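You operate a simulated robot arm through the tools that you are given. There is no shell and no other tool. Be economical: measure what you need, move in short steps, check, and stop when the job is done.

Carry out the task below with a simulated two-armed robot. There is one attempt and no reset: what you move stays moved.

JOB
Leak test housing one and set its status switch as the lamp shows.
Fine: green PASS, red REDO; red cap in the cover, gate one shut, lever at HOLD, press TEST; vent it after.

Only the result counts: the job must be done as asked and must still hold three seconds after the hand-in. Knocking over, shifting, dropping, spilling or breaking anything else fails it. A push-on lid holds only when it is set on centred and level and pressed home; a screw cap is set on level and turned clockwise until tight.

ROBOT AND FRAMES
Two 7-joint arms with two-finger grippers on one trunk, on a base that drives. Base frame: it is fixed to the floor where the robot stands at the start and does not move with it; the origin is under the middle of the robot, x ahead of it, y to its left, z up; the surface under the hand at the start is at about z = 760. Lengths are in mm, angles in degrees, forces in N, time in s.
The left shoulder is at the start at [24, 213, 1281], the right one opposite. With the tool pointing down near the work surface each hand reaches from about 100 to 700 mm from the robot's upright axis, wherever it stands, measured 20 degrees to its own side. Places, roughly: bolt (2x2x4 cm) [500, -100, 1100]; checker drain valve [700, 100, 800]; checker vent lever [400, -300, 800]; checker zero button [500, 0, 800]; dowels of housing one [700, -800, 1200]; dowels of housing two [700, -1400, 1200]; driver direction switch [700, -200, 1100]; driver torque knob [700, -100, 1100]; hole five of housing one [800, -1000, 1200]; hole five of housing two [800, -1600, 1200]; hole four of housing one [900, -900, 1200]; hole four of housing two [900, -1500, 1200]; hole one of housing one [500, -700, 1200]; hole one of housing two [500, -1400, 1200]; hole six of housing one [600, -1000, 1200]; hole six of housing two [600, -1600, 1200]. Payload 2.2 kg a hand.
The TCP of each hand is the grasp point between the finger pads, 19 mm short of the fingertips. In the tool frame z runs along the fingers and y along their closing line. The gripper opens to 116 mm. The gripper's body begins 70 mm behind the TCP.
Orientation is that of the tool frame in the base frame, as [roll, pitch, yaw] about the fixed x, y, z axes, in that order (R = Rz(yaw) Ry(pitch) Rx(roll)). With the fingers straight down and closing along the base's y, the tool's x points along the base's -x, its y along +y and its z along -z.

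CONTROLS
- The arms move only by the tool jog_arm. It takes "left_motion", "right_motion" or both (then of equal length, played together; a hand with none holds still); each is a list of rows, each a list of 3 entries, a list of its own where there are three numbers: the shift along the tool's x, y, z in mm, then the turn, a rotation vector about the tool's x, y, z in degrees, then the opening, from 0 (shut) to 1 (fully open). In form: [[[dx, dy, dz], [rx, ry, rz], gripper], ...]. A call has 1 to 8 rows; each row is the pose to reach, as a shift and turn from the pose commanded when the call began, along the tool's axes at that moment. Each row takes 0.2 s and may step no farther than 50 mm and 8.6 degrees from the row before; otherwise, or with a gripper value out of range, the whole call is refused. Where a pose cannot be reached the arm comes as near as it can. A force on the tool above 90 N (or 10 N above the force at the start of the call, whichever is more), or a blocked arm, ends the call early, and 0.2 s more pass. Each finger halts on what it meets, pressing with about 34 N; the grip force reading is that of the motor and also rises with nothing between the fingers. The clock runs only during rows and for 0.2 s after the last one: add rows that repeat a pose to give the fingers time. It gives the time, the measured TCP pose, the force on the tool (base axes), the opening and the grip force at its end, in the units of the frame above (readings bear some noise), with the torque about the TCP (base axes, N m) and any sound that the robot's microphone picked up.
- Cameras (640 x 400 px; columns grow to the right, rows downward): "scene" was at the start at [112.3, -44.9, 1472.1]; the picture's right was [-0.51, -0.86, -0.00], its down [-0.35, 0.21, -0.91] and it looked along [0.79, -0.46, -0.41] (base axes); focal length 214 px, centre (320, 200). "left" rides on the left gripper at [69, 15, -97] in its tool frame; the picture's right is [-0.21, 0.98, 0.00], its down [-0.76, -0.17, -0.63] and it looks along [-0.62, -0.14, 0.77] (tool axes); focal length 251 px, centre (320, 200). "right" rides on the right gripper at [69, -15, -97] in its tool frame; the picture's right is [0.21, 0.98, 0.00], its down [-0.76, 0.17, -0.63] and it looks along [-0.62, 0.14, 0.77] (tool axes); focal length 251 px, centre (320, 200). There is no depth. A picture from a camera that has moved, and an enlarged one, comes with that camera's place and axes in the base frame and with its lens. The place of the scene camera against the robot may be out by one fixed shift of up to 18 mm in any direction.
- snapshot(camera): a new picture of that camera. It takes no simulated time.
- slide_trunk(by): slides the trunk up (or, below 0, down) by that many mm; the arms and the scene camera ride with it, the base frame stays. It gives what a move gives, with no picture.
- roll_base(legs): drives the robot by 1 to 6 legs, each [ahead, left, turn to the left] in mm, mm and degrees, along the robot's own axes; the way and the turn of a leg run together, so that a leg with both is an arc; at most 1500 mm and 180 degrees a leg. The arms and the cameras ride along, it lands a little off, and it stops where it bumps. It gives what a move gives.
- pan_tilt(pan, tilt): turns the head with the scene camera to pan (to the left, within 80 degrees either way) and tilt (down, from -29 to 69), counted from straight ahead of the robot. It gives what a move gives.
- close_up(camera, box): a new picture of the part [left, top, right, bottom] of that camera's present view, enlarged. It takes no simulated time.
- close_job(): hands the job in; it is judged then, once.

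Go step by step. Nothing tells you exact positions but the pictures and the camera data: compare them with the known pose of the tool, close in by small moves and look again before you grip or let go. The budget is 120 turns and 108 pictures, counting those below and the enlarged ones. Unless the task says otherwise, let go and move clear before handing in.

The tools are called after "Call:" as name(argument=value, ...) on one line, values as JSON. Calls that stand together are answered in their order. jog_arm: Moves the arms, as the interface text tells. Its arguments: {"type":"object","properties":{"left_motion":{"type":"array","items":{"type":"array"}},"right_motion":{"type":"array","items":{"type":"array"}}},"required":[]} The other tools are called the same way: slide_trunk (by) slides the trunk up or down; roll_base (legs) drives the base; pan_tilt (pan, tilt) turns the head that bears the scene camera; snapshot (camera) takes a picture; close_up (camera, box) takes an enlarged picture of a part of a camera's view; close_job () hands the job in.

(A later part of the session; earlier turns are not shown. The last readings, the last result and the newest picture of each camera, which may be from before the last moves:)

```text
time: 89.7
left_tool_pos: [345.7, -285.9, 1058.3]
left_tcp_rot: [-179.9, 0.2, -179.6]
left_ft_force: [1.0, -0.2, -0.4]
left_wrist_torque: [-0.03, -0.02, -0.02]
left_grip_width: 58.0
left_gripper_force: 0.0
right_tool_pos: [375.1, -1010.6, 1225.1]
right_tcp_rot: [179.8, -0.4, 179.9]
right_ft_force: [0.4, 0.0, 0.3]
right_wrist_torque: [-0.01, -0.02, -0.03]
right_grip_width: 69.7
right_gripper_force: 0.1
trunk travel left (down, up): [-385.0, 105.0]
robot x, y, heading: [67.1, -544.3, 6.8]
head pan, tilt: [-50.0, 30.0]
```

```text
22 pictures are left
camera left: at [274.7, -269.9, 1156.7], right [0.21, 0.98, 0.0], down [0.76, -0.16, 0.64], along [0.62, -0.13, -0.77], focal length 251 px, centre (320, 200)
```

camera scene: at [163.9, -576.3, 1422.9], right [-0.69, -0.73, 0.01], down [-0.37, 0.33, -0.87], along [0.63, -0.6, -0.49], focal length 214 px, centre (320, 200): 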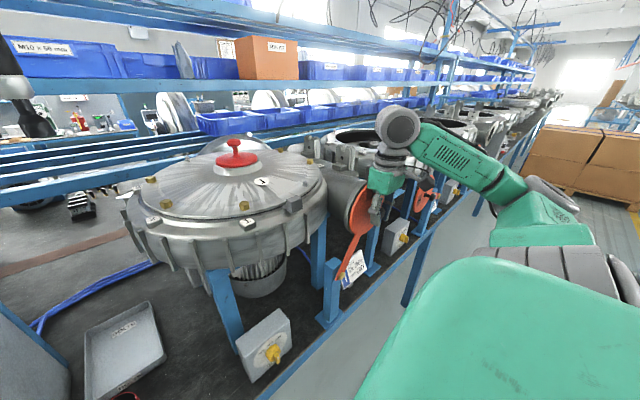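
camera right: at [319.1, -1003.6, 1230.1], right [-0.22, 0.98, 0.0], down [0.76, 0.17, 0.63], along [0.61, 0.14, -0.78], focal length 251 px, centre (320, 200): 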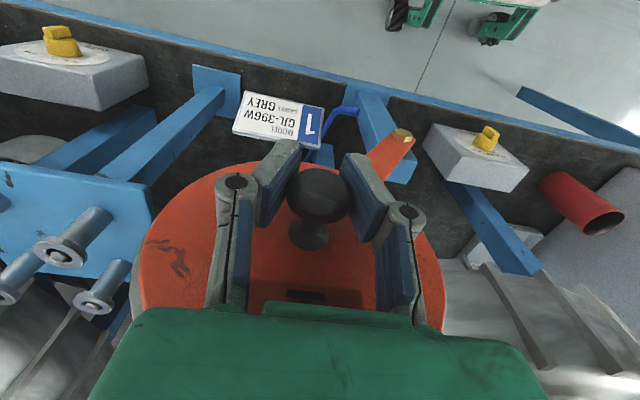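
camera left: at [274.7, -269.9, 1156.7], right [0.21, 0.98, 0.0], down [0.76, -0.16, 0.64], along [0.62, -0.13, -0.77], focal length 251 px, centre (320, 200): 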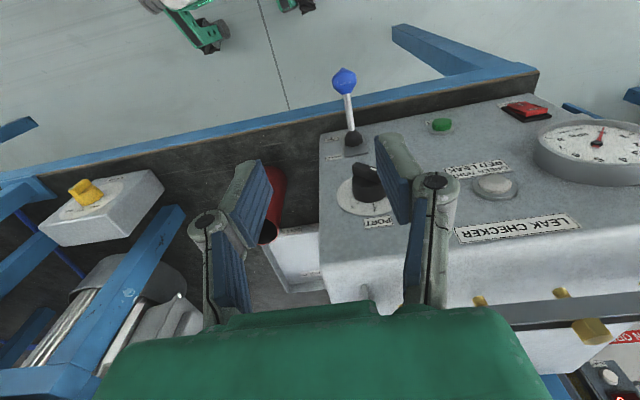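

Ball refined to (368, -256, 797). I descend around it and grip.

Call:
jog_arm(left_motion=[[[-22, 30, 30], [0, 0, 0], 0.5], [[-22, 30, 75], [0, 0, 0], 0.5], [[-22, 30, 120], [0, 0, 0], 0.5], [[-22, 30, 165], [0, 0, 0], 0.5], [[-22, 30, 210], [0, 0, 0], 0.5], [[-22, 30, 240], [0, 0, 0], 0.5], [[-22, 30, 256], [0, 0, 0], 0.5], [[-22, 30, 256], [0, 0, 0], 0.5]])

Call:
snapshot(camera="left")

```text
time: 91.5
left_tool_pos: [368.4, -257.0, 802.4]
left_tcp_rot: [-179.9, 0.3, -179.6]
left_ft_force: [-0.3, 0.1, -0.3]
left_wrist_torque: [0.01, 0.02, 0.0]
left_grip_width: 58.0
left_gripper_force: 0.1
right_tool_pos: [374.0, -1010.9, 1224.6]
right_tcp_rot: [179.8, -0.2, 179.7]
right_ft_force: [0.4, -0.2, 0.2]
right_wrist_torque: [-0.05, 0.02, 0.03]
right_grip_width: 69.5
right_gripper_force: 0.0
trunk travel left (down, up): [-385.0, 105.0]
robot x, y, heading: [67.0, -544.1, 6.6]
head pan, tilt: [-50.0, 30.0]
```

```text
21 pictures are left
camera left: at [298.4, -240.7, 900.0], right [0.21, 0.98, 0.0], down [0.75, -0.16, 0.64], along [0.62, -0.13, -0.77], focal length 251 px, centre (320, 200)
```

left: 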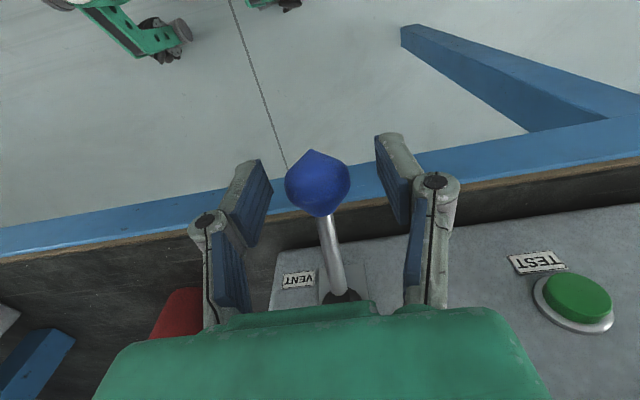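

The ball is exactly between the fingers. I close and lift the lever toward HOLD.

Call:
jog_arm(left_motion=[[[0, 0, 0], [0, 0, 0], 0.2], [[0, 0, 0], [0, 0, 0], 0], [[0, 0, 0], [0, 0, 0], 0], [[3, 0, -12], [0, 0, 0], 0], [[4, 0, -25], [0, 0, 0], 0], [[3, 0, -38], [0, 0, 0], 0], [[0, 0, -50], [0, 0, 0], 0]])

Call:
snapshot(camera="left")

```text
time: 93.1
left_tool_pos: [366.7, -258.4, 855.5]
left_tcp_rot: [-179.7, 0.3, -179.7]
left_ft_force: [-10.0, -28.0, -9.9]
left_wrist_torque: [-0.06, 1.22, -0.01]
left_grip_width: 29.2
left_gripper_force: 45.4
right_tool_pos: [372.8, -1012.7, 1224.4]
right_tcp_rot: [179.7, -0.1, 179.9]
right_ft_force: [-0.5, 0.9, -0.1]
right_wrist_torque: [-0.02, -0.01, 0.01]
right_grip_width: 69.9
right_gripper_force: 0.0
trunk travel left (down, up): [-385.0, 105.0]
robot x, y, heading: [66.9, -546.2, 6.4]
head pan, tilt: [-50.0, 30.0]
```

```text
20 pictures are left
camera left: at [296.1, -242.2, 953.1], right [0.21, 0.98, 0.0], down [0.76, -0.16, 0.64], along [0.62, -0.14, -0.77], focal length 251 px, centre (320, 200)
```

left: 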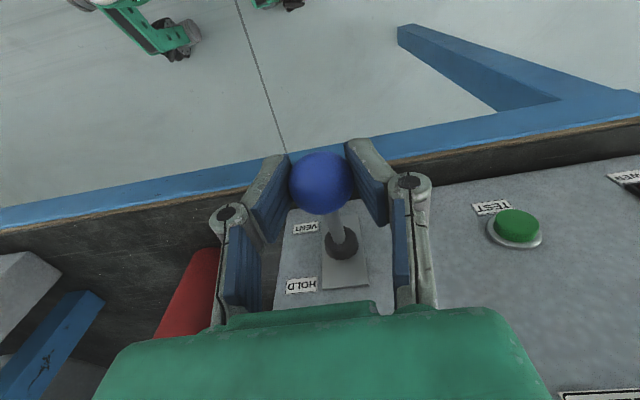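

The lever has swung up; I lift a bit more to find its end stop.

Call:
jog_arm(left_motion=[[[-3, -1, -7], [0, 0, 0], 0], [[-6, -1, -14], [0, 0, 0], 0], [[-8, -1, -18], [0, 0, 0], 0]])

```text
time: 93.8
left_tool_pos: [370.2, -257.5, 864.2]
left_tcp_rot: [-178.6, -0.1, 179.7]
left_ft_force: [8.2, -34.0, -34.2]
left_wrist_torque: [-0.38, -0.33, -0.19]
left_grip_width: 29.1
left_gripper_force: 45.1
right_tool_pos: [372.0, -1003.4, 1225.0]
right_tcp_rot: [-179.8, -0.2, 179.7]
right_ft_force: [0.1, 0.2, -0.1]
right_wrist_torque: [-0.05, 0.02, 0.0]
right_grip_width: 69.7
right_gripper_force: 0.1
trunk travel left (down, up): [-385.0, 105.0]
robot x, y, heading: [68.7, -545.3, 6.4]
head pan, tilt: [-50.0, 30.0]
stopped in row 3 (left hand): the force on the tool passed its limit at 99 N (the readings are from after the stop); the commanded pose is now the measured one
```

HOLD end stop reached. I release the lever and back out toward the robot, then tilt the hand to point forward for the button.

Call:
jog_arm(left_motion=[[[0, 0, 2], [0, 0, 0], 0.2], [[0, 0, 2], [0, 0, 0], 0.5], [[0, 0, 2], [0, 0, 0], 0.5], [[40, 0, 2], [0, 0, 0], 0.5], [[80, 0, -5], [0, 0, 0], 0.5], [[80, 40, -30], [0, -8.5, 0], 0.2], [[80, 80, -30], [0, -17, 0], 0], [[80, 116, -30], [0, -25, 0], 0]])

Call:
snapshot(camera="left")

```text
time: 95.5
left_tool_pos: [304.1, -118.0, 872.8]
left_tcp_rot: [-178.8, 24.9, -179.5]
left_ft_force: [0.1, -0.3, -1.0]
left_wrist_torque: [0.0, -0.01, 0.0]
left_grip_width: 0.1
left_gripper_force: 28.2
left hand out of reach, approached as far as the arm can: row 6, 7, 8
right_tool_pos: [367.7, -998.8, 1231.0]
right_tcp_rot: [-179.5, 0.1, 179.7]
right_ft_force: [0.6, 0.8, 0.2]
right_wrist_torque: [0.02, 0.0, -0.02]
right_grip_width: 69.9
right_gripper_force: 0.1
trunk travel left (down, up): [-385.0, 105.0]
robot x, y, heading: [67.5, -544.3, 6.4]
head pan, tilt: [-50.0, 30.0]
```

```text
19 pictures are left
camera left: at [199.7, -101.7, 931.6], right [0.19, 0.98, 0.07], down [0.42, -0.15, 0.9], along [0.89, -0.14, -0.44], focal length 251 px, centre (320, 200)
```

left: 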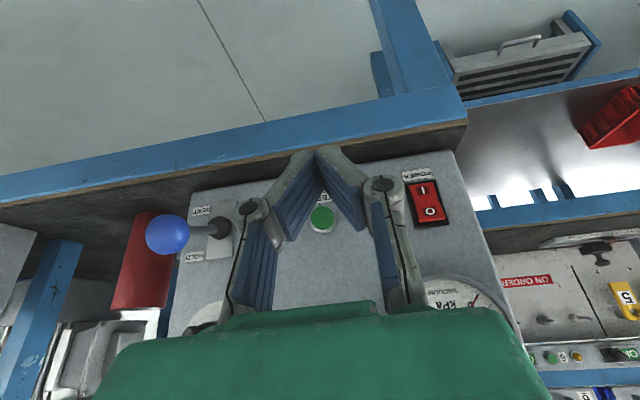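

The lever stays at HOLD and the TEST button is at about (441, -140, 834). I tilt further and bring the fingertips in front of it.

Call:
jog_arm(left_motion=[[[-20, -8, 10], [0, -8.5, 0], 0], [[-45, -15, 30], [0, -17, 0], 0], [[-62, -22, 50], [0, -25, 0], 0], [[-62, -22, 50], [0, -25, 0], 0], [[-62, -22, 50], [0, -25, 0], 0]])

Call:
snapshot(camera="left")

```text
time: 96.8
left_tool_pos: [383.5, -148.0, 856.7]
left_tcp_rot: [-179.1, 49.9, -179.2]
left_ft_force: [-0.1, 0.0, -0.4]
left_wrist_torque: [0.03, 0.03, 0.02]
left_grip_width: 0.0
left_gripper_force: 28.9
right_tool_pos: [371.0, -1009.2, 1225.8]
right_tcp_rot: [180.0, 0.0, 179.7]
right_ft_force: [-0.4, -0.1, 0.0]
right_wrist_torque: [0.02, -0.04, -0.01]
right_grip_width: 69.6
right_gripper_force: 0.0
trunk travel left (down, up): [-385.0, 105.0]
robot x, y, heading: [67.2, -548.6, 6.6]
head pan, tilt: [-50.0, 30.0]
```

```text
18 pictures are left
camera left: at [264.5, -132.2, 867.3], right [0.14, 0.98, 0.15], down [0.01, -0.16, 0.99], along [0.99, -0.13, -0.03], focal length 251 px, centre (320, 200)
```

left: 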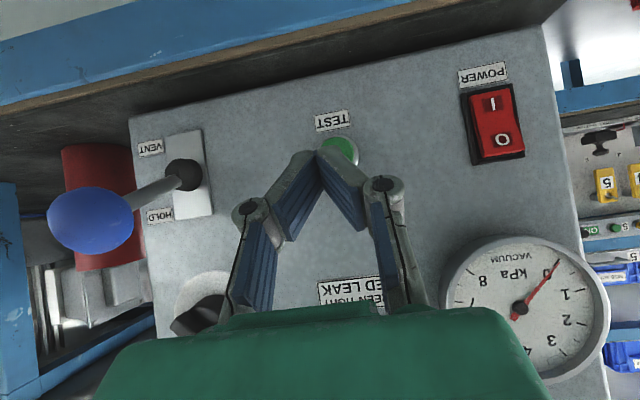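

I align the fingertips with the button and press it forward in small steps.

Call:
jog_arm(left_motion=[[[-6.9, 11, 26.9], [0, 0, 0], 0], [[-6.9, 11, 26.9], [0, 0, 0], 0], [[-12, 11, 33], [0, 0, 0], 0], [[-15.2, 11, 36.8], [0, 0, 0], 0], [[-17.8, 11, 39.9], [0, 0, 0], 0], [[-20.4, 11, 42.9], [0, 0, 0], 0]])

Call:
snapshot(camera="left")

```text
time: 98.2
left_tool_pos: [425.7, -132.4, 841.0]
left_tcp_rot: [-178.6, 49.5, -178.8]
left_ft_force: [-21.8, -7.6, 1.1]
left_wrist_torque: [-0.08, 0.05, -0.21]
left_grip_width: 6.1
left_gripper_force: 28.5
right_tool_pos: [367.9, -1002.6, 1228.5]
right_tcp_rot: [-179.9, 0.1, 179.9]
right_ft_force: [-0.5, 0.7, -0.5]
right_wrist_torque: [0.01, -0.01, 0.02]
right_grip_width: 69.5
right_gripper_force: 0.0
trunk travel left (down, up): [-385.0, 105.0]
robot x, y, heading: [68.8, -544.1, 6.7]
head pan, tilt: [-50.0, 30.0]
heard: click
```

```text
17 pictures are left
camera left: at [305.7, -115.5, 851.9], right [0.14, 0.98, 0.15], down [0.01, -0.15, 0.99], along [0.99, -0.13, -0.03], focal length 251 px, centre (320, 200)
```

left: 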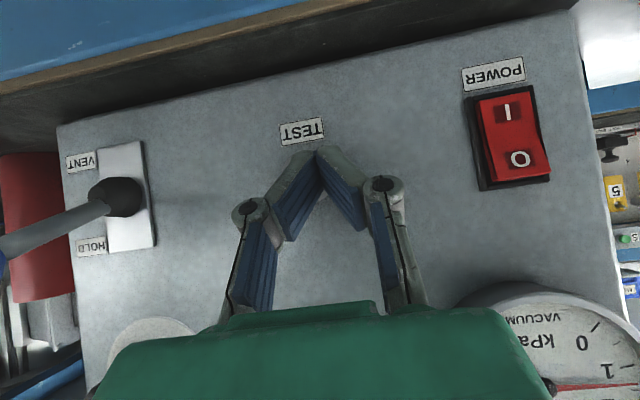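

Click heard and the vacuum gauge is rising. I back the hand off and watch the lamp.

Call:
jog_arm(left_motion=[[[20, 0, -24], [0, 0, 0], 0], [[40, 0, -48], [0, 0, 0], 0], [[10, 45, -50], [0, 0, 0], 0], [[-10, 90, -55], [0, 0, 0], 0], [[-15, 130, -60], [0, 0, 0], 0]])

Call:
pan_tilt(pan=38, tilt=45)

Call:
snapshot(camera="scene")

```text
refused: row 3 steps farther than a row can; nothing moved
```

```text
time: 99.8
left_tool_pos: [426.7, -131.0, 840.7]
left_tcp_rot: [-178.7, 49.8, -178.8]
left_ft_force: [-28.0, -2.7, -3.0]
left_wrist_torque: [0.0, 0.17, -0.16]
left_grip_width: 6.0
left_gripper_force: 29.0
right_tool_pos: [368.4, -1002.5, 1228.3]
right_tcp_rot: [-179.7, 0.2, 179.8]
right_ft_force: [0.5, 0.3, 0.1]
right_wrist_torque: [-0.02, -0.02, 0.0]
right_grip_width: 69.6
right_gripper_force: 0.1
trunk travel left (down, up): [-385.0, 105.0]
robot x, y, heading: [66.4, -549.2, 6.9]
head pan, tilt: [38.0, 45.0]
```

```text
16 pictures are left
camera scene: at [151.5, -479.6, 1400.2], right [0.7, -0.71, 0.0], down [-0.5, -0.5, -0.71], along [0.5, 0.5, -0.71], focal length 214 px, centre (320, 200)
```

scene: 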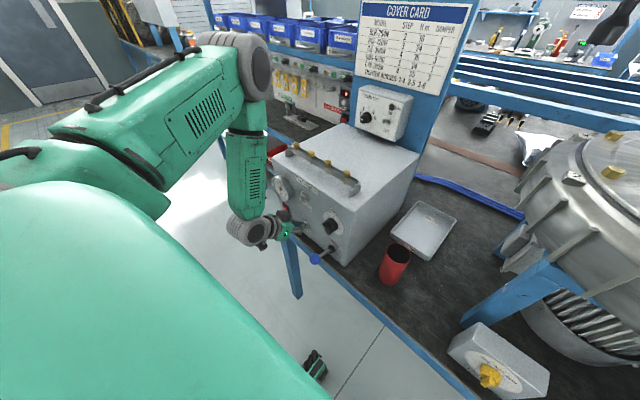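

Call:
jog_arm(left_motion=[[[20, 0, -24], [0, 0, 0], 0], [[40, 0, -48], [0, 0, 0], 0], [[40, 0, -60], [0, 0, 0], 0]])

Call:
close_up(camera="scene", box=[250, 130, 410, 270])

```text
time: 100.6
left_tool_pos: [359.8, -130.2, 851.4]
left_tcp_rot: [-178.6, 49.9, -178.8]
left_ft_force: [-0.1, 0.0, -0.7]
left_wrist_torque: [0.01, 0.0, 0.0]
left_grip_width: 0.0
left_gripper_force: 28.3
right_tool_pos: [371.0, -1003.4, 1227.5]
right_tcp_rot: [-179.8, -0.1, 179.9]
right_ft_force: [0.8, 0.9, -0.6]
right_wrist_torque: [0.01, 0.0, 0.03]
right_grip_width: 69.8
right_gripper_force: 0.1
trunk travel left (down, up): [-385.0, 105.0]
robot x, y, heading: [67.5, -546.0, 6.7]
head pan, tilt: [38.0, 45.0]
```

```text
2.86 times, centred on (330, 200) of scene
camera zoom: at [156.0, -479.0, 1399.8], right [0.7, -0.71, 0.0], down [-0.51, -0.5, -0.71], along [0.5, 0.5, -0.71], focal length 613 px, centre (291, 200)
```

zoom: 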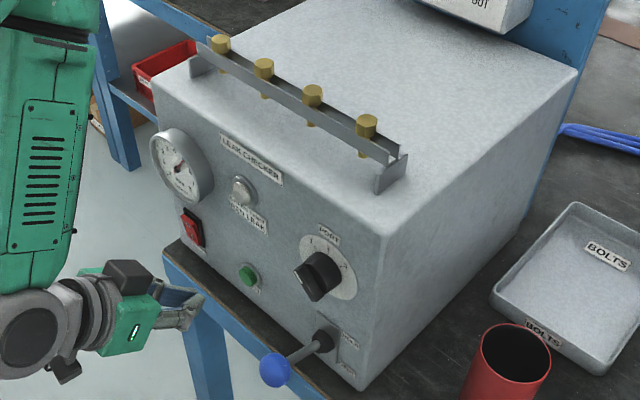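

The lamp isn't lit yet; I wait a few seconds and look closer.

Call:
jog_arm(left_motion=[[[0, 0, 0], [0, 0, 0], 0], [[0, 0, 0], [0, 0, 0], 0], [[0, 0, 0], [0, 0, 0], 0], [[0, 0, 0], [0, 0, 0], 0], [[0, 0, 0], [0, 0, 0], 0], [[0, 0, 0], [0, 0, 0], 0], [[0, 0, 0], [0, 0, 0], 0], [[0, 0, 0], [0, 0, 0], 0]])

Call:
close_up(camera="scene", box=[280, 155, 350, 235])

```text
time: 102.4
left_tool_pos: [361.0, -130.3, 853.1]
left_tcp_rot: [-178.7, 49.8, -178.8]
left_ft_force: [-0.2, 0.7, -0.4]
left_wrist_torque: [-0.02, 0.01, -0.01]
left_grip_width: 0.0
left_gripper_force: 28.0
right_tool_pos: [369.6, -1002.2, 1229.0]
right_tcp_rot: [-179.8, -0.2, 179.7]
right_ft_force: [0.2, 0.3, 0.4]
right_wrist_torque: [0.0, 0.0, 0.02]
right_grip_width: 69.7
right_gripper_force: 0.0
trunk travel left (down, up): [-385.0, 105.0]
robot x, y, heading: [67.2, -544.8, 6.6]
head pan, tilt: [38.0, 45.0]
```

```text
5.00 times, centred on (315, 195) of scene
camera zoom: at [155.6, -479.4, 1399.9], right [0.7, -0.71, 0.0], down [-0.51, -0.5, -0.71], along [0.5, 0.5, -0.71], focal length 1072 px, centre (345, 225)
```

zoom: 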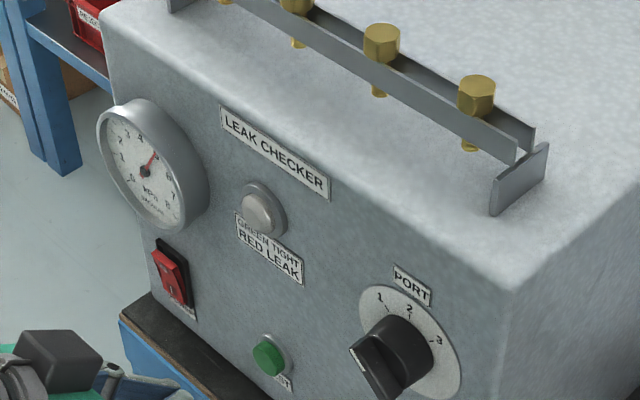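

The gauge is climbing (~5 kPa) and port is on 1. I keep waiting.

Call:
jog_arm(left_motion=[[[0, 0, 0], [0, 0, 0], 0], [[0, 0, 0], [0, 0, 0], 0], [[0, 0, 0], [0, 0, 0], 0], [[0, 0, 0], [0, 0, 0], 0], [[0, 0, 0], [0, 0, 0], 0], [[0, 0, 0], [0, 0, 0], 0], [[0, 0, 0], [0, 0, 0], 0], [[0, 0, 0], [0, 0, 0], 0]])

Call:
jog_arm(left_motion=[[[0, 0, 0], [0, 0, 0], 0], [[0, 0, 0], [0, 0, 0], 0], [[0, 0, 0], [0, 0, 0], 0], [[0, 0, 0], [0, 0, 0], 0], [[0, 0, 0], [0, 0, 0], 0], [[0, 0, 0], [0, 0, 0], 0], [[0, 0, 0], [0, 0, 0], 0], [[0, 0, 0], [0, 0, 0], 0]])

Call:
close_up(camera="scene", box=[280, 155, 350, 235])

```text
time: 104.2
left_tool_pos: [360.1, -131.3, 851.7]
left_tcp_rot: [-178.6, 49.8, -179.0]
left_ft_force: [0.4, 0.0, -1.2]
left_wrist_torque: [-0.02, 0.04, -0.03]
left_grip_width: 0.0
left_gripper_force: 28.5
right_tool_pos: [370.2, -1002.9, 1227.7]
right_tcp_rot: [-179.9, 0.0, 179.8]
right_ft_force: [-0.2, 0.0, -0.6]
right_wrist_torque: [0.01, -0.01, -0.02]
right_grip_width: 69.9
right_gripper_force: 0.0
trunk travel left (down, up): [-385.0, 105.0]
robot x, y, heading: [66.6, -544.7, 6.4]
head pan, tilt: [38.0, 45.0]
```

```text
time: 106.0
left_tool_pos: [359.5, -129.9, 851.3]
left_tcp_rot: [-178.6, 49.8, -178.9]
left_ft_force: [-1.4, -0.7, 0.4]
left_wrist_torque: [0.02, -0.02, 0.02]
left_grip_width: 0.1
left_gripper_force: 28.6
right_tool_pos: [370.2, -1002.6, 1227.9]
right_tcp_rot: [-179.7, -0.1, 179.8]
right_ft_force: [-0.5, -0.5, 0.5]
right_wrist_torque: [0.01, 0.0, -0.03]
right_grip_width: 69.8
right_gripper_force: 0.1
trunk travel left (down, up): [-385.0, 105.0]
robot x, y, heading: [64.1, -546.2, 6.9]
head pan, tilt: [38.0, 45.0]
```

```text
5.00 times, centred on (315, 195) of scene
camera zoom: at [155.6, -479.4, 1399.9], right [0.7, -0.71, 0.0], down [-0.51, -0.5, -0.71], along [0.5, 0.5, -0.71], focal length 1072 px, centre (345, 225)
```

zoom: 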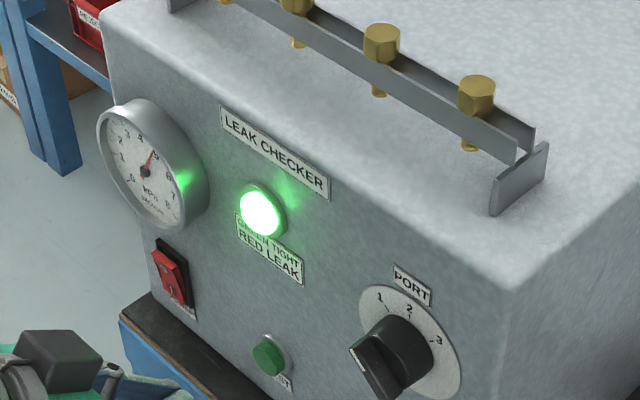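

GREEN — so status one must be PASS. I bring the left hand upright near the lever for venting, and move the right hand across to the status switch at the same time.

Call:
jog_arm(left_motion=[[[-8, -3, -11], [0, 8.3, 0], 0], [[-16, -6, -22], [0, 16.6, 0], 0], [[-24, -10, -33], [0, 25, 0], 0], [[-32, -13, -44], [0, 33.3, 0], 0.2], [[-40, -16, -55], [0, 41.6, 0], 0.4], [[-47, -20, -66], [0, 50, 0], 0.5], [[-47, -20, -66], [0, 50, 0], 0.5], [[-47, -20, -66], [0, 50, 0], 0.5]], right_motion=[[[0, 40, 0], [0, 0, 0], 0.6], [[0, 80, 0], [0, 0, 0], 0.6], [[0, 120, 0], [0, 0, 0], 0.6], [[0, 160, 0], [0, 0, 0], 0.6], [[0, 200, 0], [0, 0, 0], 0.6], [[0, 240, 0], [0, 0, 0], 0.6], [[0, 280, 0], [0, 0, 0], 0.6], [[0, 312, 0], [0, 0, 0], 0.6]])

```text
time: 107.8
left_tool_pos: [336.7, -146.3, 927.2]
left_tcp_rot: [-179.0, -0.2, -179.9]
left_ft_force: [1.3, 0.5, -0.2]
left_wrist_torque: [-0.05, 0.01, 0.0]
left_grip_width: 58.0
left_gripper_force: 0.1
right_tool_pos: [368.6, -685.5, 1228.9]
right_tcp_rot: [-179.6, 0.1, 179.8]
right_ft_force: [-0.4, 0.1, 0.7]
right_wrist_torque: [-0.06, -0.02, 0.02]
right_grip_width: 69.5
right_gripper_force: 0.2
right hand out of reach, approached as far as the arm can: row 1, 2
trunk travel left (down, up): [-385.0, 105.0]
robot x, y, heading: [66.1, -547.1, 6.4]
head pan, tilt: [38.0, 45.0]
```

Left hand: over the ball and grip; right hand: descend to view the status switch.

Call:
jog_arm(left_motion=[[[0, -40, 0], [0, 0, 0], 0.5], [[-15, -80, 0], [0, 0, 0], 0.5], [[-33, -111, 0], [0, 0, 0], 0.5], [[-33, -111, 30], [0, 0, 0], 0.5], [[-33, -111, 62], [0, 0, 0], 0.5], [[-33, -111, 62], [0, 0, 0], 0.3], [[-33, -111, 62], [0, 0, 0], 0], [[-33, -111, 62], [0, 0, 0], 0]], right_motion=[[[9, 0, 40], [0, 0, 0], 0.6], [[18, 0, 80], [0, 0, 0], 0.6], [[18, 0, 120], [0, 0, 0], 0.6], [[18, 0, 160], [0, 0, 0], 0.6], [[18, 0, 200], [0, 0, 0], 0.6], [[18, 0, 219], [0, 0, 0], 0.6], [[18, 0, 219], [0, 0, 0], 0.6], [[18, 0, 219], [0, 0, 0], 0.6]])

Call:
snapshot(camera="left")

Call:
close_up(camera="right", box=[220, 40, 420, 200])

```text
time: 109.0
left_tool_pos: [371.8, -257.5, 875.8]
left_tcp_rot: [-178.9, 0.2, -179.9]
left_ft_force: [-1.5, 3.7, 8.5]
left_wrist_torque: [-0.24, -0.63, 0.29]
left_grip_width: 35.8
left_gripper_force: 0.1
right_tool_pos: [356.4, -686.2, 1031.8]
right_tcp_rot: [-179.5, 0.1, 179.8]
right_ft_force: [-0.7, 0.3, -0.5]
right_wrist_torque: [-0.01, 0.01, 0.0]
right_grip_width: 69.6
right_gripper_force: 0.0
right hand out of reach, approached as far as the arm can: row 4, 5, 6
trunk travel left (down, up): [-385.0, 105.0]
robot x, y, heading: [66.5, -545.4, 6.6]
head pan, tilt: [38.0, 45.0]
stopped in row 6 (left hand): the force on the tool passed its limit at 113 N (the readings are from after the stop); the commanded pose is now the measured one
```

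```text
12 pictures are left
camera left: at [301.1, -239.6, 972.6], right [0.21, 0.98, -0.02], down [0.75, -0.15, 0.64], along [0.62, -0.15, -0.77], focal length 251 px, centre (320, 200)
```

left: 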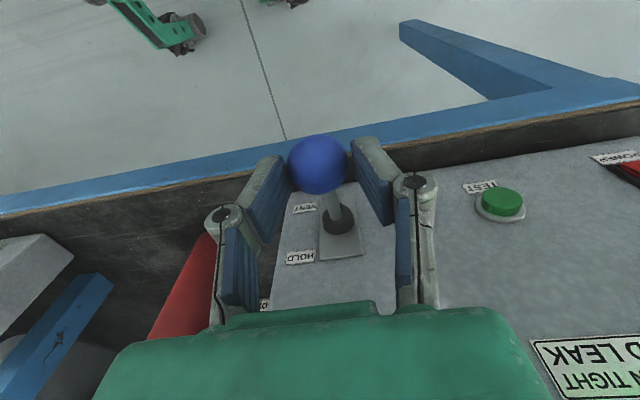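

```text
2.50 times, centred on (320, 120) of right
camera zoom: at [288.2, -699.7, 1128.4], right [-0.21, 0.98, -0.01], down [0.76, 0.17, 0.63], along [0.62, 0.13, -0.78], focal length 629 px, centre (320, 400)
```

zoom: 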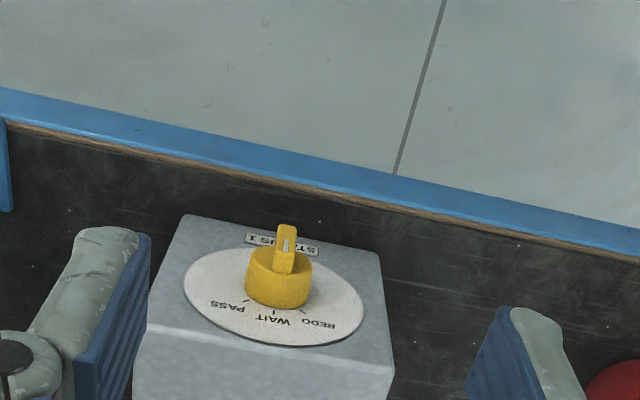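

I zoom tightly on the status knob to read its pointer, and close the left gripper on the ball.

Call:
close_up(camera="right", box=[275, 105, 345, 150])

Call:
jog_arm(left_motion=[[[0, 0, 0], [0, 0, 0], 0.2], [[0, 0, 5], [0, 0, 0], 0], [[0, 0, 9], [0, 0, 0], 0], [[0, 0, 9], [0, 0, 0], 0]])

```text
8.89 times, centred on (310, 128) of right
camera zoom: at [288.2, -699.7, 1128.4], right [-0.21, 0.98, -0.01], down [0.76, 0.17, 0.63], along [0.62, 0.13, -0.78], focal length 2235 px, centre (409, 844)
```

zoom: 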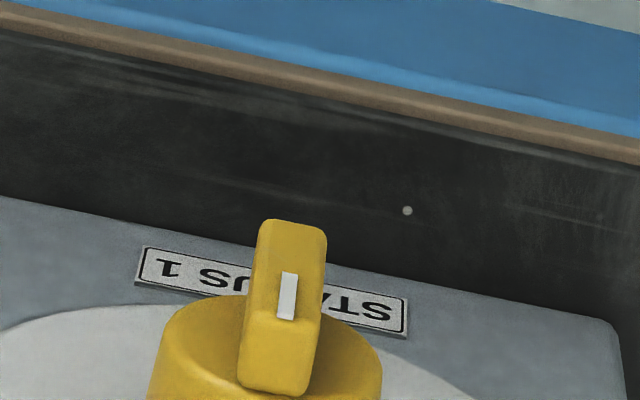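

```text
time: 110.0
left_tool_pos: [368.6, -258.5, 865.7]
left_tcp_rot: [-179.1, 0.0, -179.9]
left_ft_force: [-12.5, 4.2, 5.1]
left_wrist_torque: [-0.13, 0.27, -0.02]
left_grip_width: 33.2
left_gripper_force: 45.3
right_tool_pos: [356.3, -686.1, 1031.5]
right_tcp_rot: [-179.5, 0.0, 179.8]
right_ft_force: [-0.4, -0.2, 0.0]
right_wrist_torque: [0.05, 0.0, 0.0]
right_grip_width: 69.4
right_gripper_force: 0.0
trunk travel left (down, up): [-385.0, 105.0]
robot x, y, heading: [67.4, -539.9, 6.7]
head pan, tilt: [38.0, 45.0]
```

The pointer is at WAIT; PASS is ~60° clockwise. First I vent: pull the lever down along its arc to VENT and release.

Call:
jog_arm(left_motion=[[[3, 0, 14], [0, 0, 0], 0], [[6, 0, 28], [0, 0, 0], 0], [[6, 0, 42], [0, 0, 0], 0], [[4, 0, 55], [0, 0, 0], 0], [[1, 0, 66], [0, 0, 0], 0], [[0, 0, 72], [0, 0, 0], 0]])

Call:
jog_arm(left_motion=[[[0, 0, 0], [0, 0, 0], 0.2], [[0, 0, 0], [0, 0, 0], 0.5], [[0, 0, 0], [0, 0, 0], 0.5], [[40, 0, 0], [0, 0, 0], 0.5], [[75, 0, -10], [0, 0, 0], 0.5], [[75, 0, -50], [0, 0, 0], 0.5], [[75, 0, -90], [0, 0, 0], 0.5]])

Call:
close_up(camera="scene", box=[250, 150, 410, 280])

```text
time: 111.4
left_tool_pos: [373.5, -258.5, 794.9]
left_tcp_rot: [-179.1, 0.3, -179.9]
left_ft_force: [6.6, 6.5, 9.4]
left_wrist_torque: [-0.03, -0.45, 0.02]
left_grip_width: 25.7
left_gripper_force: 45.0
right_tool_pos: [358.0, -686.2, 1031.4]
right_tcp_rot: [-179.5, -0.1, 179.8]
right_ft_force: [-1.2, -0.1, -0.8]
right_wrist_torque: [-0.03, -0.01, 0.01]
right_grip_width: 69.5
right_gripper_force: 0.1
trunk travel left (down, up): [-385.0, 105.0]
robot x, y, heading: [65.0, -544.0, 6.7]
head pan, tilt: [38.0, 45.0]
```

```text
time: 113.0
left_tool_pos: [297.4, -257.2, 886.0]
left_tcp_rot: [-179.1, 0.3, -179.8]
left_ft_force: [-0.3, 0.6, -0.4]
left_wrist_torque: [0.01, -0.02, 0.0]
left_grip_width: 58.4
left_gripper_force: 0.0
right_tool_pos: [355.4, -687.3, 1031.7]
right_tcp_rot: [-179.6, 0.0, 179.7]
right_ft_force: [0.7, -0.3, -0.2]
right_wrist_torque: [-0.01, 0.0, 0.01]
right_grip_width: 69.4
right_gripper_force: 0.0
trunk travel left (down, up): [-385.0, 105.0]
robot x, y, heading: [64.9, -544.8, 6.5]
head pan, tilt: [38.0, 45.0]
```

```text
3.08 times, centred on (330, 215) of scene
camera zoom: at [154.6, -476.5, 1399.9], right [0.7, -0.71, 0.0], down [-0.5, -0.5, -0.71], along [0.5, 0.5, -0.71], focal length 660 px, centre (289, 154)
```

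zoom: 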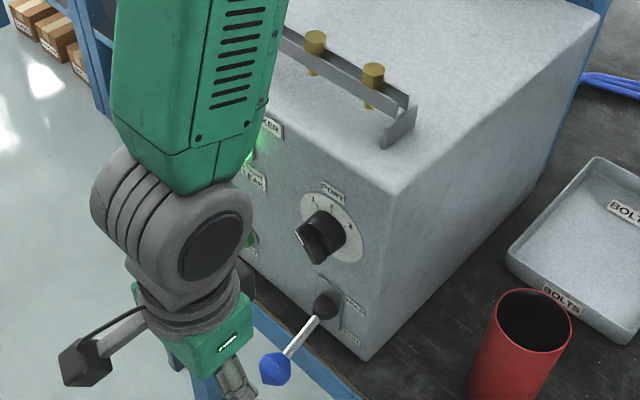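

The lever is back at VENT. Now the right hand: tilt 45° and approach the STATUS 1 knob (axis ≈ y -690, z 836).

Call:
jog_arm(right_motion=[[[-3, 0, 25], [0, -7.5, 0], 0.5], [[-6, -1, 50], [0, -15, 0], 0.4], [[-9, -2, 75], [0, -22.5, 0], 0.4], [[-12, -2, 100], [0, -30, 0], 0.4], [[-16, -3, 125], [0, -37.5, 0], 0.4], [[-19, -3, 150], [0, -45, 0], 0.4], [[-19, -3, 150], [0, -45, 0], 0.4]])

Call:
snapshot(camera="right")

```text
time: 114.6
left_tool_pos: [299.8, -255.9, 883.6]
left_tcp_rot: [-179.0, 0.3, -179.9]
left_ft_force: [0.1, 0.0, -0.3]
left_wrist_torque: [-0.02, -0.05, 0.0]
left_grip_width: 58.0
left_gripper_force: 0.0
right_tool_pos: [375.7, -689.7, 879.4]
right_tcp_rot: [-179.2, 45.0, -179.7]
right_ft_force: [0.8, 0.4, -0.6]
right_wrist_torque: [0.02, 0.01, 0.03]
right_grip_width: 46.5
right_gripper_force: 0.1
right hand out of reach, approached as far as the arm can: row 1, 2, 3, 4, 5, 6
trunk travel left (down, up): [-385.0, 105.0]
robot x, y, heading: [67.4, -545.3, 6.5]
head pan, tilt: [38.0, 45.0]
```

```text
8 pictures are left
camera right: at [259.3, -703.1, 899.4], right [-0.15, 0.98, -0.16], down [0.09, 0.18, 0.98], along [0.98, 0.13, -0.11], focal length 251 px, centre (320, 200)
```

right: 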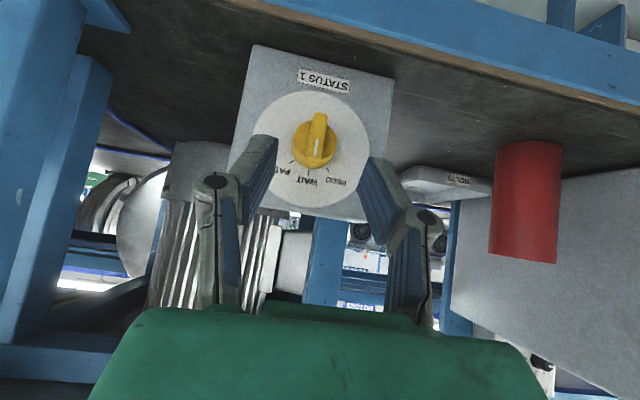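

The knob points at WAIT; axis at about (y -692, z 839). I advance and grip the bar.

Call:
jog_arm(right_motion=[[[-1, -2, 20], [0, 0, 0], 0.4], [[-2, -2, 40], [0, 0, 0], 0.4], [[-2.8, -2, 55], [0, 0, 0], 0.4], [[-2.8, -2, 60], [0, 0, 0], 0.4], [[-2.8, -2, 60], [0, 0, 0], 0.2], [[-2.8, -2, 60], [0, 0, 0], 0], [[-2.8, -2, 60], [0, 0, 0], 0]])

Call:
snapshot(camera="right")

```text
time: 116.2
left_tool_pos: [299.2, -255.4, 883.5]
left_tcp_rot: [-179.0, 0.3, -179.8]
left_ft_force: [1.1, 0.4, 0.5]
left_wrist_torque: [-0.01, -0.01, -0.03]
left_grip_width: 58.0
left_gripper_force: 0.0
right_tool_pos: [421.0, -691.2, 840.7]
right_tcp_rot: [-179.3, 45.0, -179.7]
right_ft_force: [-0.7, 15.3, -5.8]
right_wrist_torque: [0.06, -0.59, 0.55]
right_grip_width: 32.5
right_gripper_force: 44.7
trunk travel left (down, up): [-385.0, 105.0]
robot x, y, heading: [67.5, -542.5, 6.8]
head pan, tilt: [38.0, 45.0]
```

```text
7 pictures are left
camera right: at [304.3, -704.5, 861.2], right [-0.15, 0.98, -0.16], down [0.09, 0.17, 0.98], along [0.98, 0.13, -0.11], focal length 251 px, centre (320, 200)
```

right: 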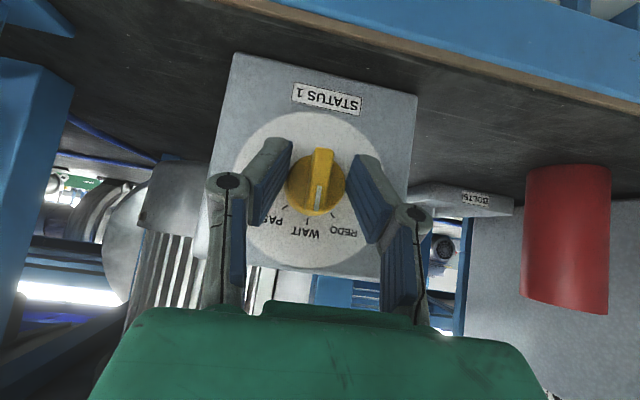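

The fingers grip the knob's round body firmly (32.5 mm). I turn 60° clockwise about the knob axis and check.

Call:
jog_arm(right_motion=[[[0, 0, 0], [-6, 0, 6], 0], [[0, 0, 0], [-12, 0, 12], 0], [[0, 0, 0], [-18, 0, 18], 0], [[0, 0, 0], [-24, 0, 24], 0], [[0, 0, 0], [-30, 0, 30], 0], [[0, 0, 0], [-36, 0, 36], 0], [[0, 0, 0], [-42, 0, 42], 0], [[0, 0, 0], [-44, 0, 44], 0]])

Call:
snapshot(camera="right")

```text
time: 117.2
left_tool_pos: [283.0, -251.0, 886.8]
left_tcp_rot: [-178.9, 0.7, -179.9]
left_ft_force: [-0.2, -0.3, -0.7]
left_wrist_torque: [-0.01, 0.0, -0.01]
left_grip_width: 58.0
left_gripper_force: 0.1
right_tool_pos: [407.2, -695.6, 846.3]
right_tcp_rot: [140.1, 37.9, 152.7]
right_ft_force: [-26.7, -19.1, 8.9]
right_wrist_torque: [-0.13, -0.28, -0.32]
right_grip_width: 11.4
right_gripper_force: 37.8
trunk travel left (down, up): [-385.0, 105.0]
robot x, y, heading: [68.3, -540.8, 6.8]
head pan, tilt: [38.0, 45.0]
stopped in row 5 (right hand): the force on the tool passed its limit at 101 N (the readings are from after the stop); the commanded pose is now the measured one
```

```text
6 pictures are left
camera right: at [290.4, -717.0, 854.9], right [-0.15, 0.92, 0.36], down [0.08, -0.35, 0.93], along [0.99, 0.17, -0.02], focal length 251 px, centre (320, 200)
```

right: 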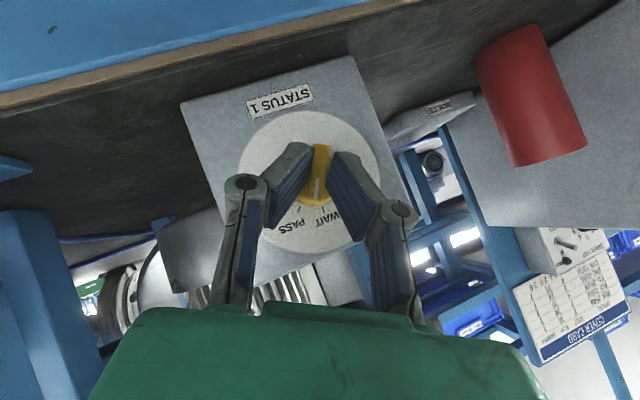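

The fingers now hold the bar itself and it has turned about 30°. I continue another ~32° along the same axis.

Call:
jog_arm(right_motion=[[[1.5, -1, -1.5], [0, 0, 0], 0], [[2, -1.5, -1.4], [-5.6, 0, 5.7], 0], [[2.4, -2.3, -1.3], [-11.2, 0, 11.4], 0], [[2.7, -3, -1.2], [-16.8, 0, 17.1], 0], [[3, -3.8, -1.2], [-22.4, 0, 22.8], 0], [[3, -3.8, -1.2], [-22.4, 0, 22.8], 0]])

Call:
snapshot(camera="right")

```text
time: 117.8
left_tool_pos: [283.6, -259.9, 887.6]
left_tcp_rot: [-179.9, 0.3, -179.4]
left_ft_force: [-0.6, 0.2, 0.2]
left_wrist_torque: [-0.03, -0.05, 0.0]
left_grip_width: 58.2
left_gripper_force: 0.0
right_tool_pos: [411.2, -695.8, 842.9]
right_tcp_rot: [133.0, 34.2, 150.1]
right_ft_force: [-34.6, 62.0, 58.9]
right_wrist_torque: [0.67, -1.24, 0.84]
right_grip_width: 11.7
right_gripper_force: 39.0
trunk travel left (down, up): [-385.0, 105.0]
robot x, y, heading: [65.2, -532.6, 7.3]
head pan, tilt: [38.0, 45.0]
stopped in row 2 (right hand): the force on the tool passed its limit at 104 N (the readings are from after the stop); the commanded pose is now the measured one
```

```text
5 pictures are left
camera right: at [294.0, -721.4, 849.6], right [-0.17, 0.87, 0.47], down [0.1, -0.46, 0.88], along [0.98, 0.2, -0.01], focal length 251 px, centre (320, 200)
```

right: 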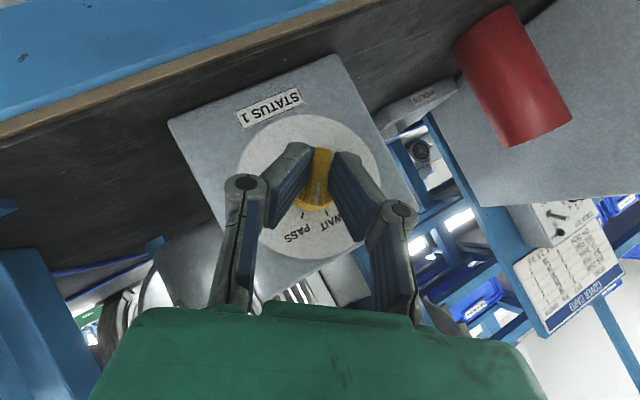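

The knob is stiff against a push so near its axis. Keeping the grip, I slide out toward the bar's pointer end for more leverage and continue turning.

Call:
jog_arm(right_motion=[[[-3.4, 1.1, -3.5], [0, 0, 0], 0], [[-6.8, 2.2, -7], [0, 0, 0], 0], [[-6.4, 0.2, -6.7], [-5.7, 0, 5.6], 0], [[-6.1, -2, -6.3], [-11.5, 0, 11.2], 0], [[-5.7, -4.2, -6], [-17.9, 0, 17.4], 0], [[-5.2, -5.6, -5.6], [-22.2, 0, 21.6], 0]])

```text
refused: row 5 steps farther than a row can; nothing moved
```

Call:
jog_arm(right_motion=[[[-3.4, 1.1, -3.5], [0, 0, 0], 0], [[-6.8, 2.2, -7], [0, 0, 0], 0], [[-6.4, 0.2, -6.7], [-5.7, 0, 5.6], 0], [[-6.1, -2, -6.3], [-11.3, 0, 11], 0], [[-5.7, -4.2, -6], [-16.8, 0, 16.4], 0], [[-5.2, -5.6, -5.6], [-22.2, 0, 21.6], 0]])

Call:
snapshot(camera="right")

```text
time: 118.4
left_tool_pos: [283.7, -283.0, 889.6]
left_tcp_rot: [-178.0, -3.3, -174.6]
left_ft_force: [-1.5, -0.8, 1.1]
left_wrist_torque: [0.08, -0.05, 0.0]
left_grip_width: 58.1
left_gripper_force: 0.1
right_tool_pos: [411.0, -698.6, 838.6]
right_tcp_rot: [130.4, 31.1, 151.3]
right_ft_force: [-2.8, 88.9, 27.6]
right_wrist_torque: [0.34, 0.22, 1.8]
right_grip_width: 20.9
right_gripper_force: 44.5
trunk travel left (down, up): [-385.0, 105.0]
robot x, y, heading: [65.6, -527.0, 6.6]
head pan, tilt: [38.0, 45.0]
stopped in row 2 (right hand): the arm was blocked; the commanded pose is now the measured one
```

```text
4 pictures are left
camera right: at [295.8, -730.0, 846.8], right [-0.19, 0.83, 0.53], down [0.15, -0.51, 0.85], along [0.97, 0.24, -0.02], focal length 251 px, centre (320, 200)
```

right: 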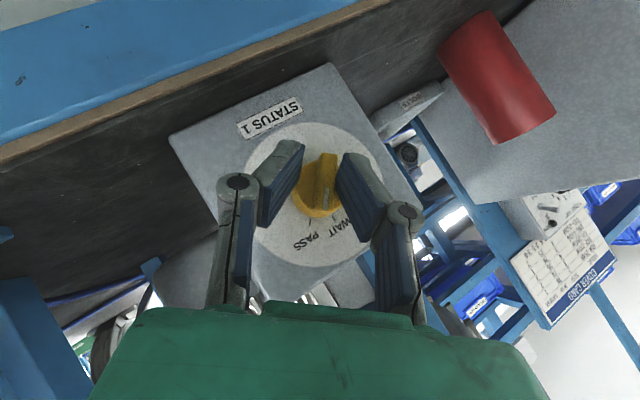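

The grip slipped on the knob. I release, back out and reset the hand; then I'll push the pointer end instead.

Call:
jog_arm(right_motion=[[[0, 0, 0], [0, 0, 0], 0.3], [[0, 0, 0], [0, 0, 0], 0.5], [[0, 0, -25], [0, 0, 0], 0.5], [[0, 0, -55], [0, 0, 0], 0.5], [[0, 0, -75], [6, 0.3, -5.3], 0.4], [[0, 0, -80], [12, 0.6, -10.6], 0.2], [[0, 0, -80], [18, 0.9, -15.9], 0], [[0, 0, -80], [24, 1.1, -21.1], 0]])

Call:
jog_arm(right_motion=[[[0, 0, 0], [5.6, 0, -5], 0], [[0, 0, 0], [5.6, 0, -5], 0], [[0, 0, 0], [5.6, 0, -5], 0]])

```text
time: 118.7
left_tool_pos: [275.8, -339.7, 893.3]
left_tcp_rot: [-174.3, -11.7, -168.1]
left_ft_force: [1.3, -1.8, 0.2]
left_wrist_torque: [0.13, 0.1, -0.03]
left_grip_width: 58.3
left_gripper_force: 0.1
right_tool_pos: [412.6, -761.9, 828.4]
right_tcp_rot: [130.5, 29.7, 149.9]
right_ft_force: [1.0, 0.8, 0.0]
right_wrist_torque: [0.03, 0.04, 0.02]
right_grip_width: 34.1
right_gripper_force: 0.0
trunk travel left (down, up): [-385.0, 105.0]
robot x, y, heading: [44.6, -527.7, 5.3]
head pan, tilt: [38.0, 45.0]
stopped in row 1 (left hand): the arm was blocked; the commanded pose is now the measured one
```

```text
time: 119.0
left_tool_pos: [281.2, -408.1, 904.0]
left_tcp_rot: [-174.0, -16.3, -161.5]
left_ft_force: [-1.1, -1.7, -0.7]
left_wrist_torque: [0.04, -0.07, -0.04]
left_grip_width: 58.2
left_gripper_force: 0.0
right_tool_pos: [412.4, -818.4, 794.9]
right_tcp_rot: [130.0, 28.1, 150.4]
right_ft_force: [-0.2, -0.6, -0.6]
right_wrist_torque: [0.11, -0.03, 0.06]
right_grip_width: 0.0
right_gripper_force: 28.3
trunk travel left (down, up): [-385.0, 105.0]
robot x, y, heading: [45.2, -522.2, 5.3]
head pan, tilt: [38.0, 45.0]
stopped in row 1 (left hand): the arm was blocked; the commanded pose is now the measured one
```

Both hands drift sideways together, which suggests my body is leaning. I check with one picture before doing anything else.

Call:
snapshot(camera="scene")

```text
3 pictures are left
camera scene: at [90.6, -397.7, 1397.9], right [0.69, -0.72, 0.05], down [-0.49, -0.52, -0.7], along [0.53, 0.46, -0.71], focal length 214 px, centre (320, 200)
```

scene: 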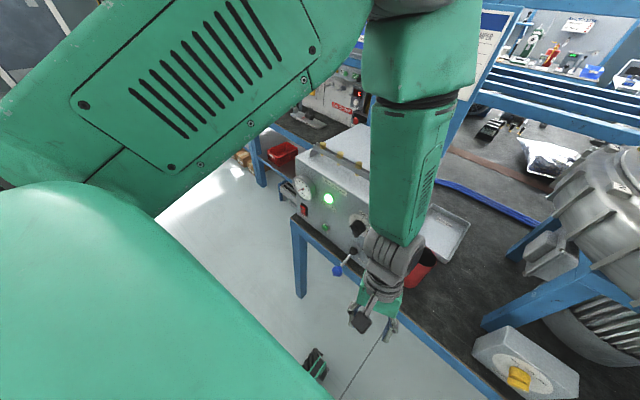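

The lever is at VENT. I let things settle with a tiny head move and read the state.

Call:
pan_tilt(pan=-10, tilt=50)

Call:
pan_tilt(pan=-12, tilt=50)

Call:
pan_tilt(pan=-14, tilt=50)

```text
time: 120.2
left_tool_pos: [281.2, -403.7, 901.5]
left_tcp_rot: [-177.9, -11.1, -167.0]
left_ft_force: [0.3, -0.1, 0.1]
left_wrist_torque: [0.0, -0.01, 0.02]
left_grip_width: 57.8
left_gripper_force: 0.1
right_tool_pos: [406.4, -820.3, 794.7]
right_tcp_rot: [130.0, 28.0, 149.2]
right_ft_force: [-0.5, 0.1, -0.9]
right_wrist_torque: [0.02, 0.01, 0.05]
right_grip_width: 0.0
right_gripper_force: 28.3
trunk travel left (down, up): [-385.0, 105.0]
robot x, y, heading: [41.7, -528.4, 5.4]
head pan, tilt: [-10.0, 50.0]
```

```text
time: 120.8
left_tool_pos: [280.6, -403.7, 899.1]
left_tcp_rot: [-178.1, -11.2, -167.3]
left_ft_force: [-0.7, 0.2, 0.3]
left_wrist_torque: [0.0, 0.03, 0.03]
left_grip_width: 57.9
left_gripper_force: 0.0
right_tool_pos: [406.8, -820.0, 792.1]
right_tcp_rot: [130.0, 28.2, 149.2]
right_ft_force: [-0.7, -0.9, -0.8]
right_wrist_torque: [0.01, 0.02, 0.03]
right_grip_width: 0.0
right_gripper_force: 28.3
trunk travel left (down, up): [-385.0, 105.0]
robot x, y, heading: [44.6, -524.7, 5.3]
head pan, tilt: [-12.0, 50.0]
```

```text
time: 121.4
left_tool_pos: [279.7, -403.7, 900.0]
left_tcp_rot: [-178.2, -11.4, -167.2]
left_ft_force: [0.5, 0.8, 0.2]
left_wrist_torque: [0.02, -0.02, 0.03]
left_grip_width: 58.2
left_gripper_force: 0.0
right_tool_pos: [406.8, -818.9, 794.7]
right_tcp_rot: [129.9, 28.2, 149.3]
right_ft_force: [0.1, -1.1, 0.2]
right_wrist_torque: [0.01, 0.0, 0.01]
right_grip_width: 0.0
right_gripper_force: 28.8
trunk travel left (down, up): [-385.0, 105.0]
robot x, y, heading: [43.9, -526.8, 5.1]
head pan, tilt: [-14.0, 50.0]
```

Stable again. I lift the right hand away and unroll it, and clear the left hand outward.

Call:
jog_arm(left_motion=[[[0, 20, -10], [0, 0, 0], 0.5], [[0, 45, -20], [0, 0, 0], 0.5], [[0, 75, -30], [0, 0, 0], 0.5], [[0, 105, -30], [0, 0, 0], 0.5], [[0, 130, -30], [0, 0, 0], 0.5], [[0, 150, -30], [0, 0, 0], 0.5], [[0, 150, -30], [0, 0, 0], 0.5], [[0, 150, -30], [0, 0, 0], 0.5]], right_motion=[[[-3, 20, -27], [0, 0, 0], 0], [[-5.6, 40, -53.5], [0, 0, 0], 0], [[-11.2, 80, -70], [0, 0, 0], 0], [[-11.2, 80, -107], [6.3, 0, -5.4], 0], [[-11.2, 80, -107], [12.6, -0.2, -10.8], 0], [[-11.2, 80, -107], [18.9, -0.4, -16.2], 0], [[-11.2, 80, -107], [25.2, -0.5, -21.6], 0], [[-11.2, 80, -107], [31, -0.7, -26.8], 0]])

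```text
time: 123.2
left_tool_pos: [268.4, -251.1, 919.6]
left_tcp_rot: [-178.5, -12.3, -167.4]
left_ft_force: [0.5, 0.0, 0.5]
left_wrist_torque: [0.03, 0.04, 0.0]
left_grip_width: 57.9
left_gripper_force: 0.1
right_tool_pos: [401.6, -821.8, 866.4]
right_tcp_rot: [178.4, 40.4, 178.1]
right_ft_force: [0.7, 0.4, -0.1]
right_wrist_torque: [-0.01, 0.04, 0.03]
right_grip_width: 0.1
right_gripper_force: 28.7
right hand out of reach, approached as far as the arm can: row 4, 5, 6, 7, 8
trunk travel left (down, up): [-385.0, 105.0]
robot x, y, heading: [45.1, -525.6, 5.4]
head pan, tilt: [-14.0, 50.0]
```

Call:
jog_arm(right_motion=[[[-20, 0, -23], [0, 0, 0], 0], [[-39, 0, -46], [0, 0, 0], 0], [[-39, 40, -46], [0, 0, 0], 0], [[-39, 80, -46], [0, 0, 0], 0], [[-39, 120, -46], [0, 0, 0], 0], [[-39, 130, -46], [0, 0, 0], 0]])

```text
time: 124.6
left_tool_pos: [267.2, -255.9, 921.1]
left_tcp_rot: [-178.8, -12.2, -167.6]
left_ft_force: [-0.1, -0.2, 0.9]
left_wrist_torque: [0.01, 0.01, 0.0]
left_grip_width: 58.3
left_gripper_force: 0.0
right_tool_pos: [416.1, -686.0, 919.5]
right_tcp_rot: [177.9, 40.2, 177.9]
right_ft_force: [-0.1, 0.3, 0.2]
right_wrist_torque: [0.0, 0.0, 0.02]
right_grip_width: 0.0
right_gripper_force: 28.5
right hand out of reach, approached as far as the arm can: row 1, 2, 3, 4, 5, 6
trunk travel left (down, up): [-385.0, 105.0]
robot x, y, heading: [46.2, -525.1, 5.4]
head pan, tilt: [-14.0, 50.0]
```

I take a close look at the knob to see where it ended up.

Call:
close_up(camera="right", box=[220, 10, 420, 150])

```text
2.86 times, centred on (320, 80) of right
camera zoom: at [301.6, -699.5, 947.6], right [-0.15, 0.98, -0.11], down [0.17, 0.14, 0.98], along [0.97, 0.13, -0.19], focal length 718 px, centre (320, 543)
```

zoom: 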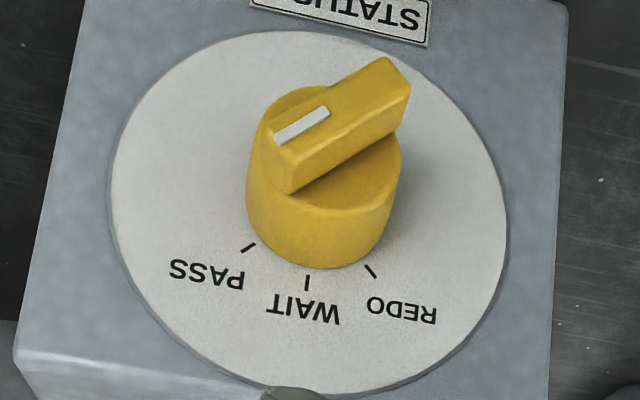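

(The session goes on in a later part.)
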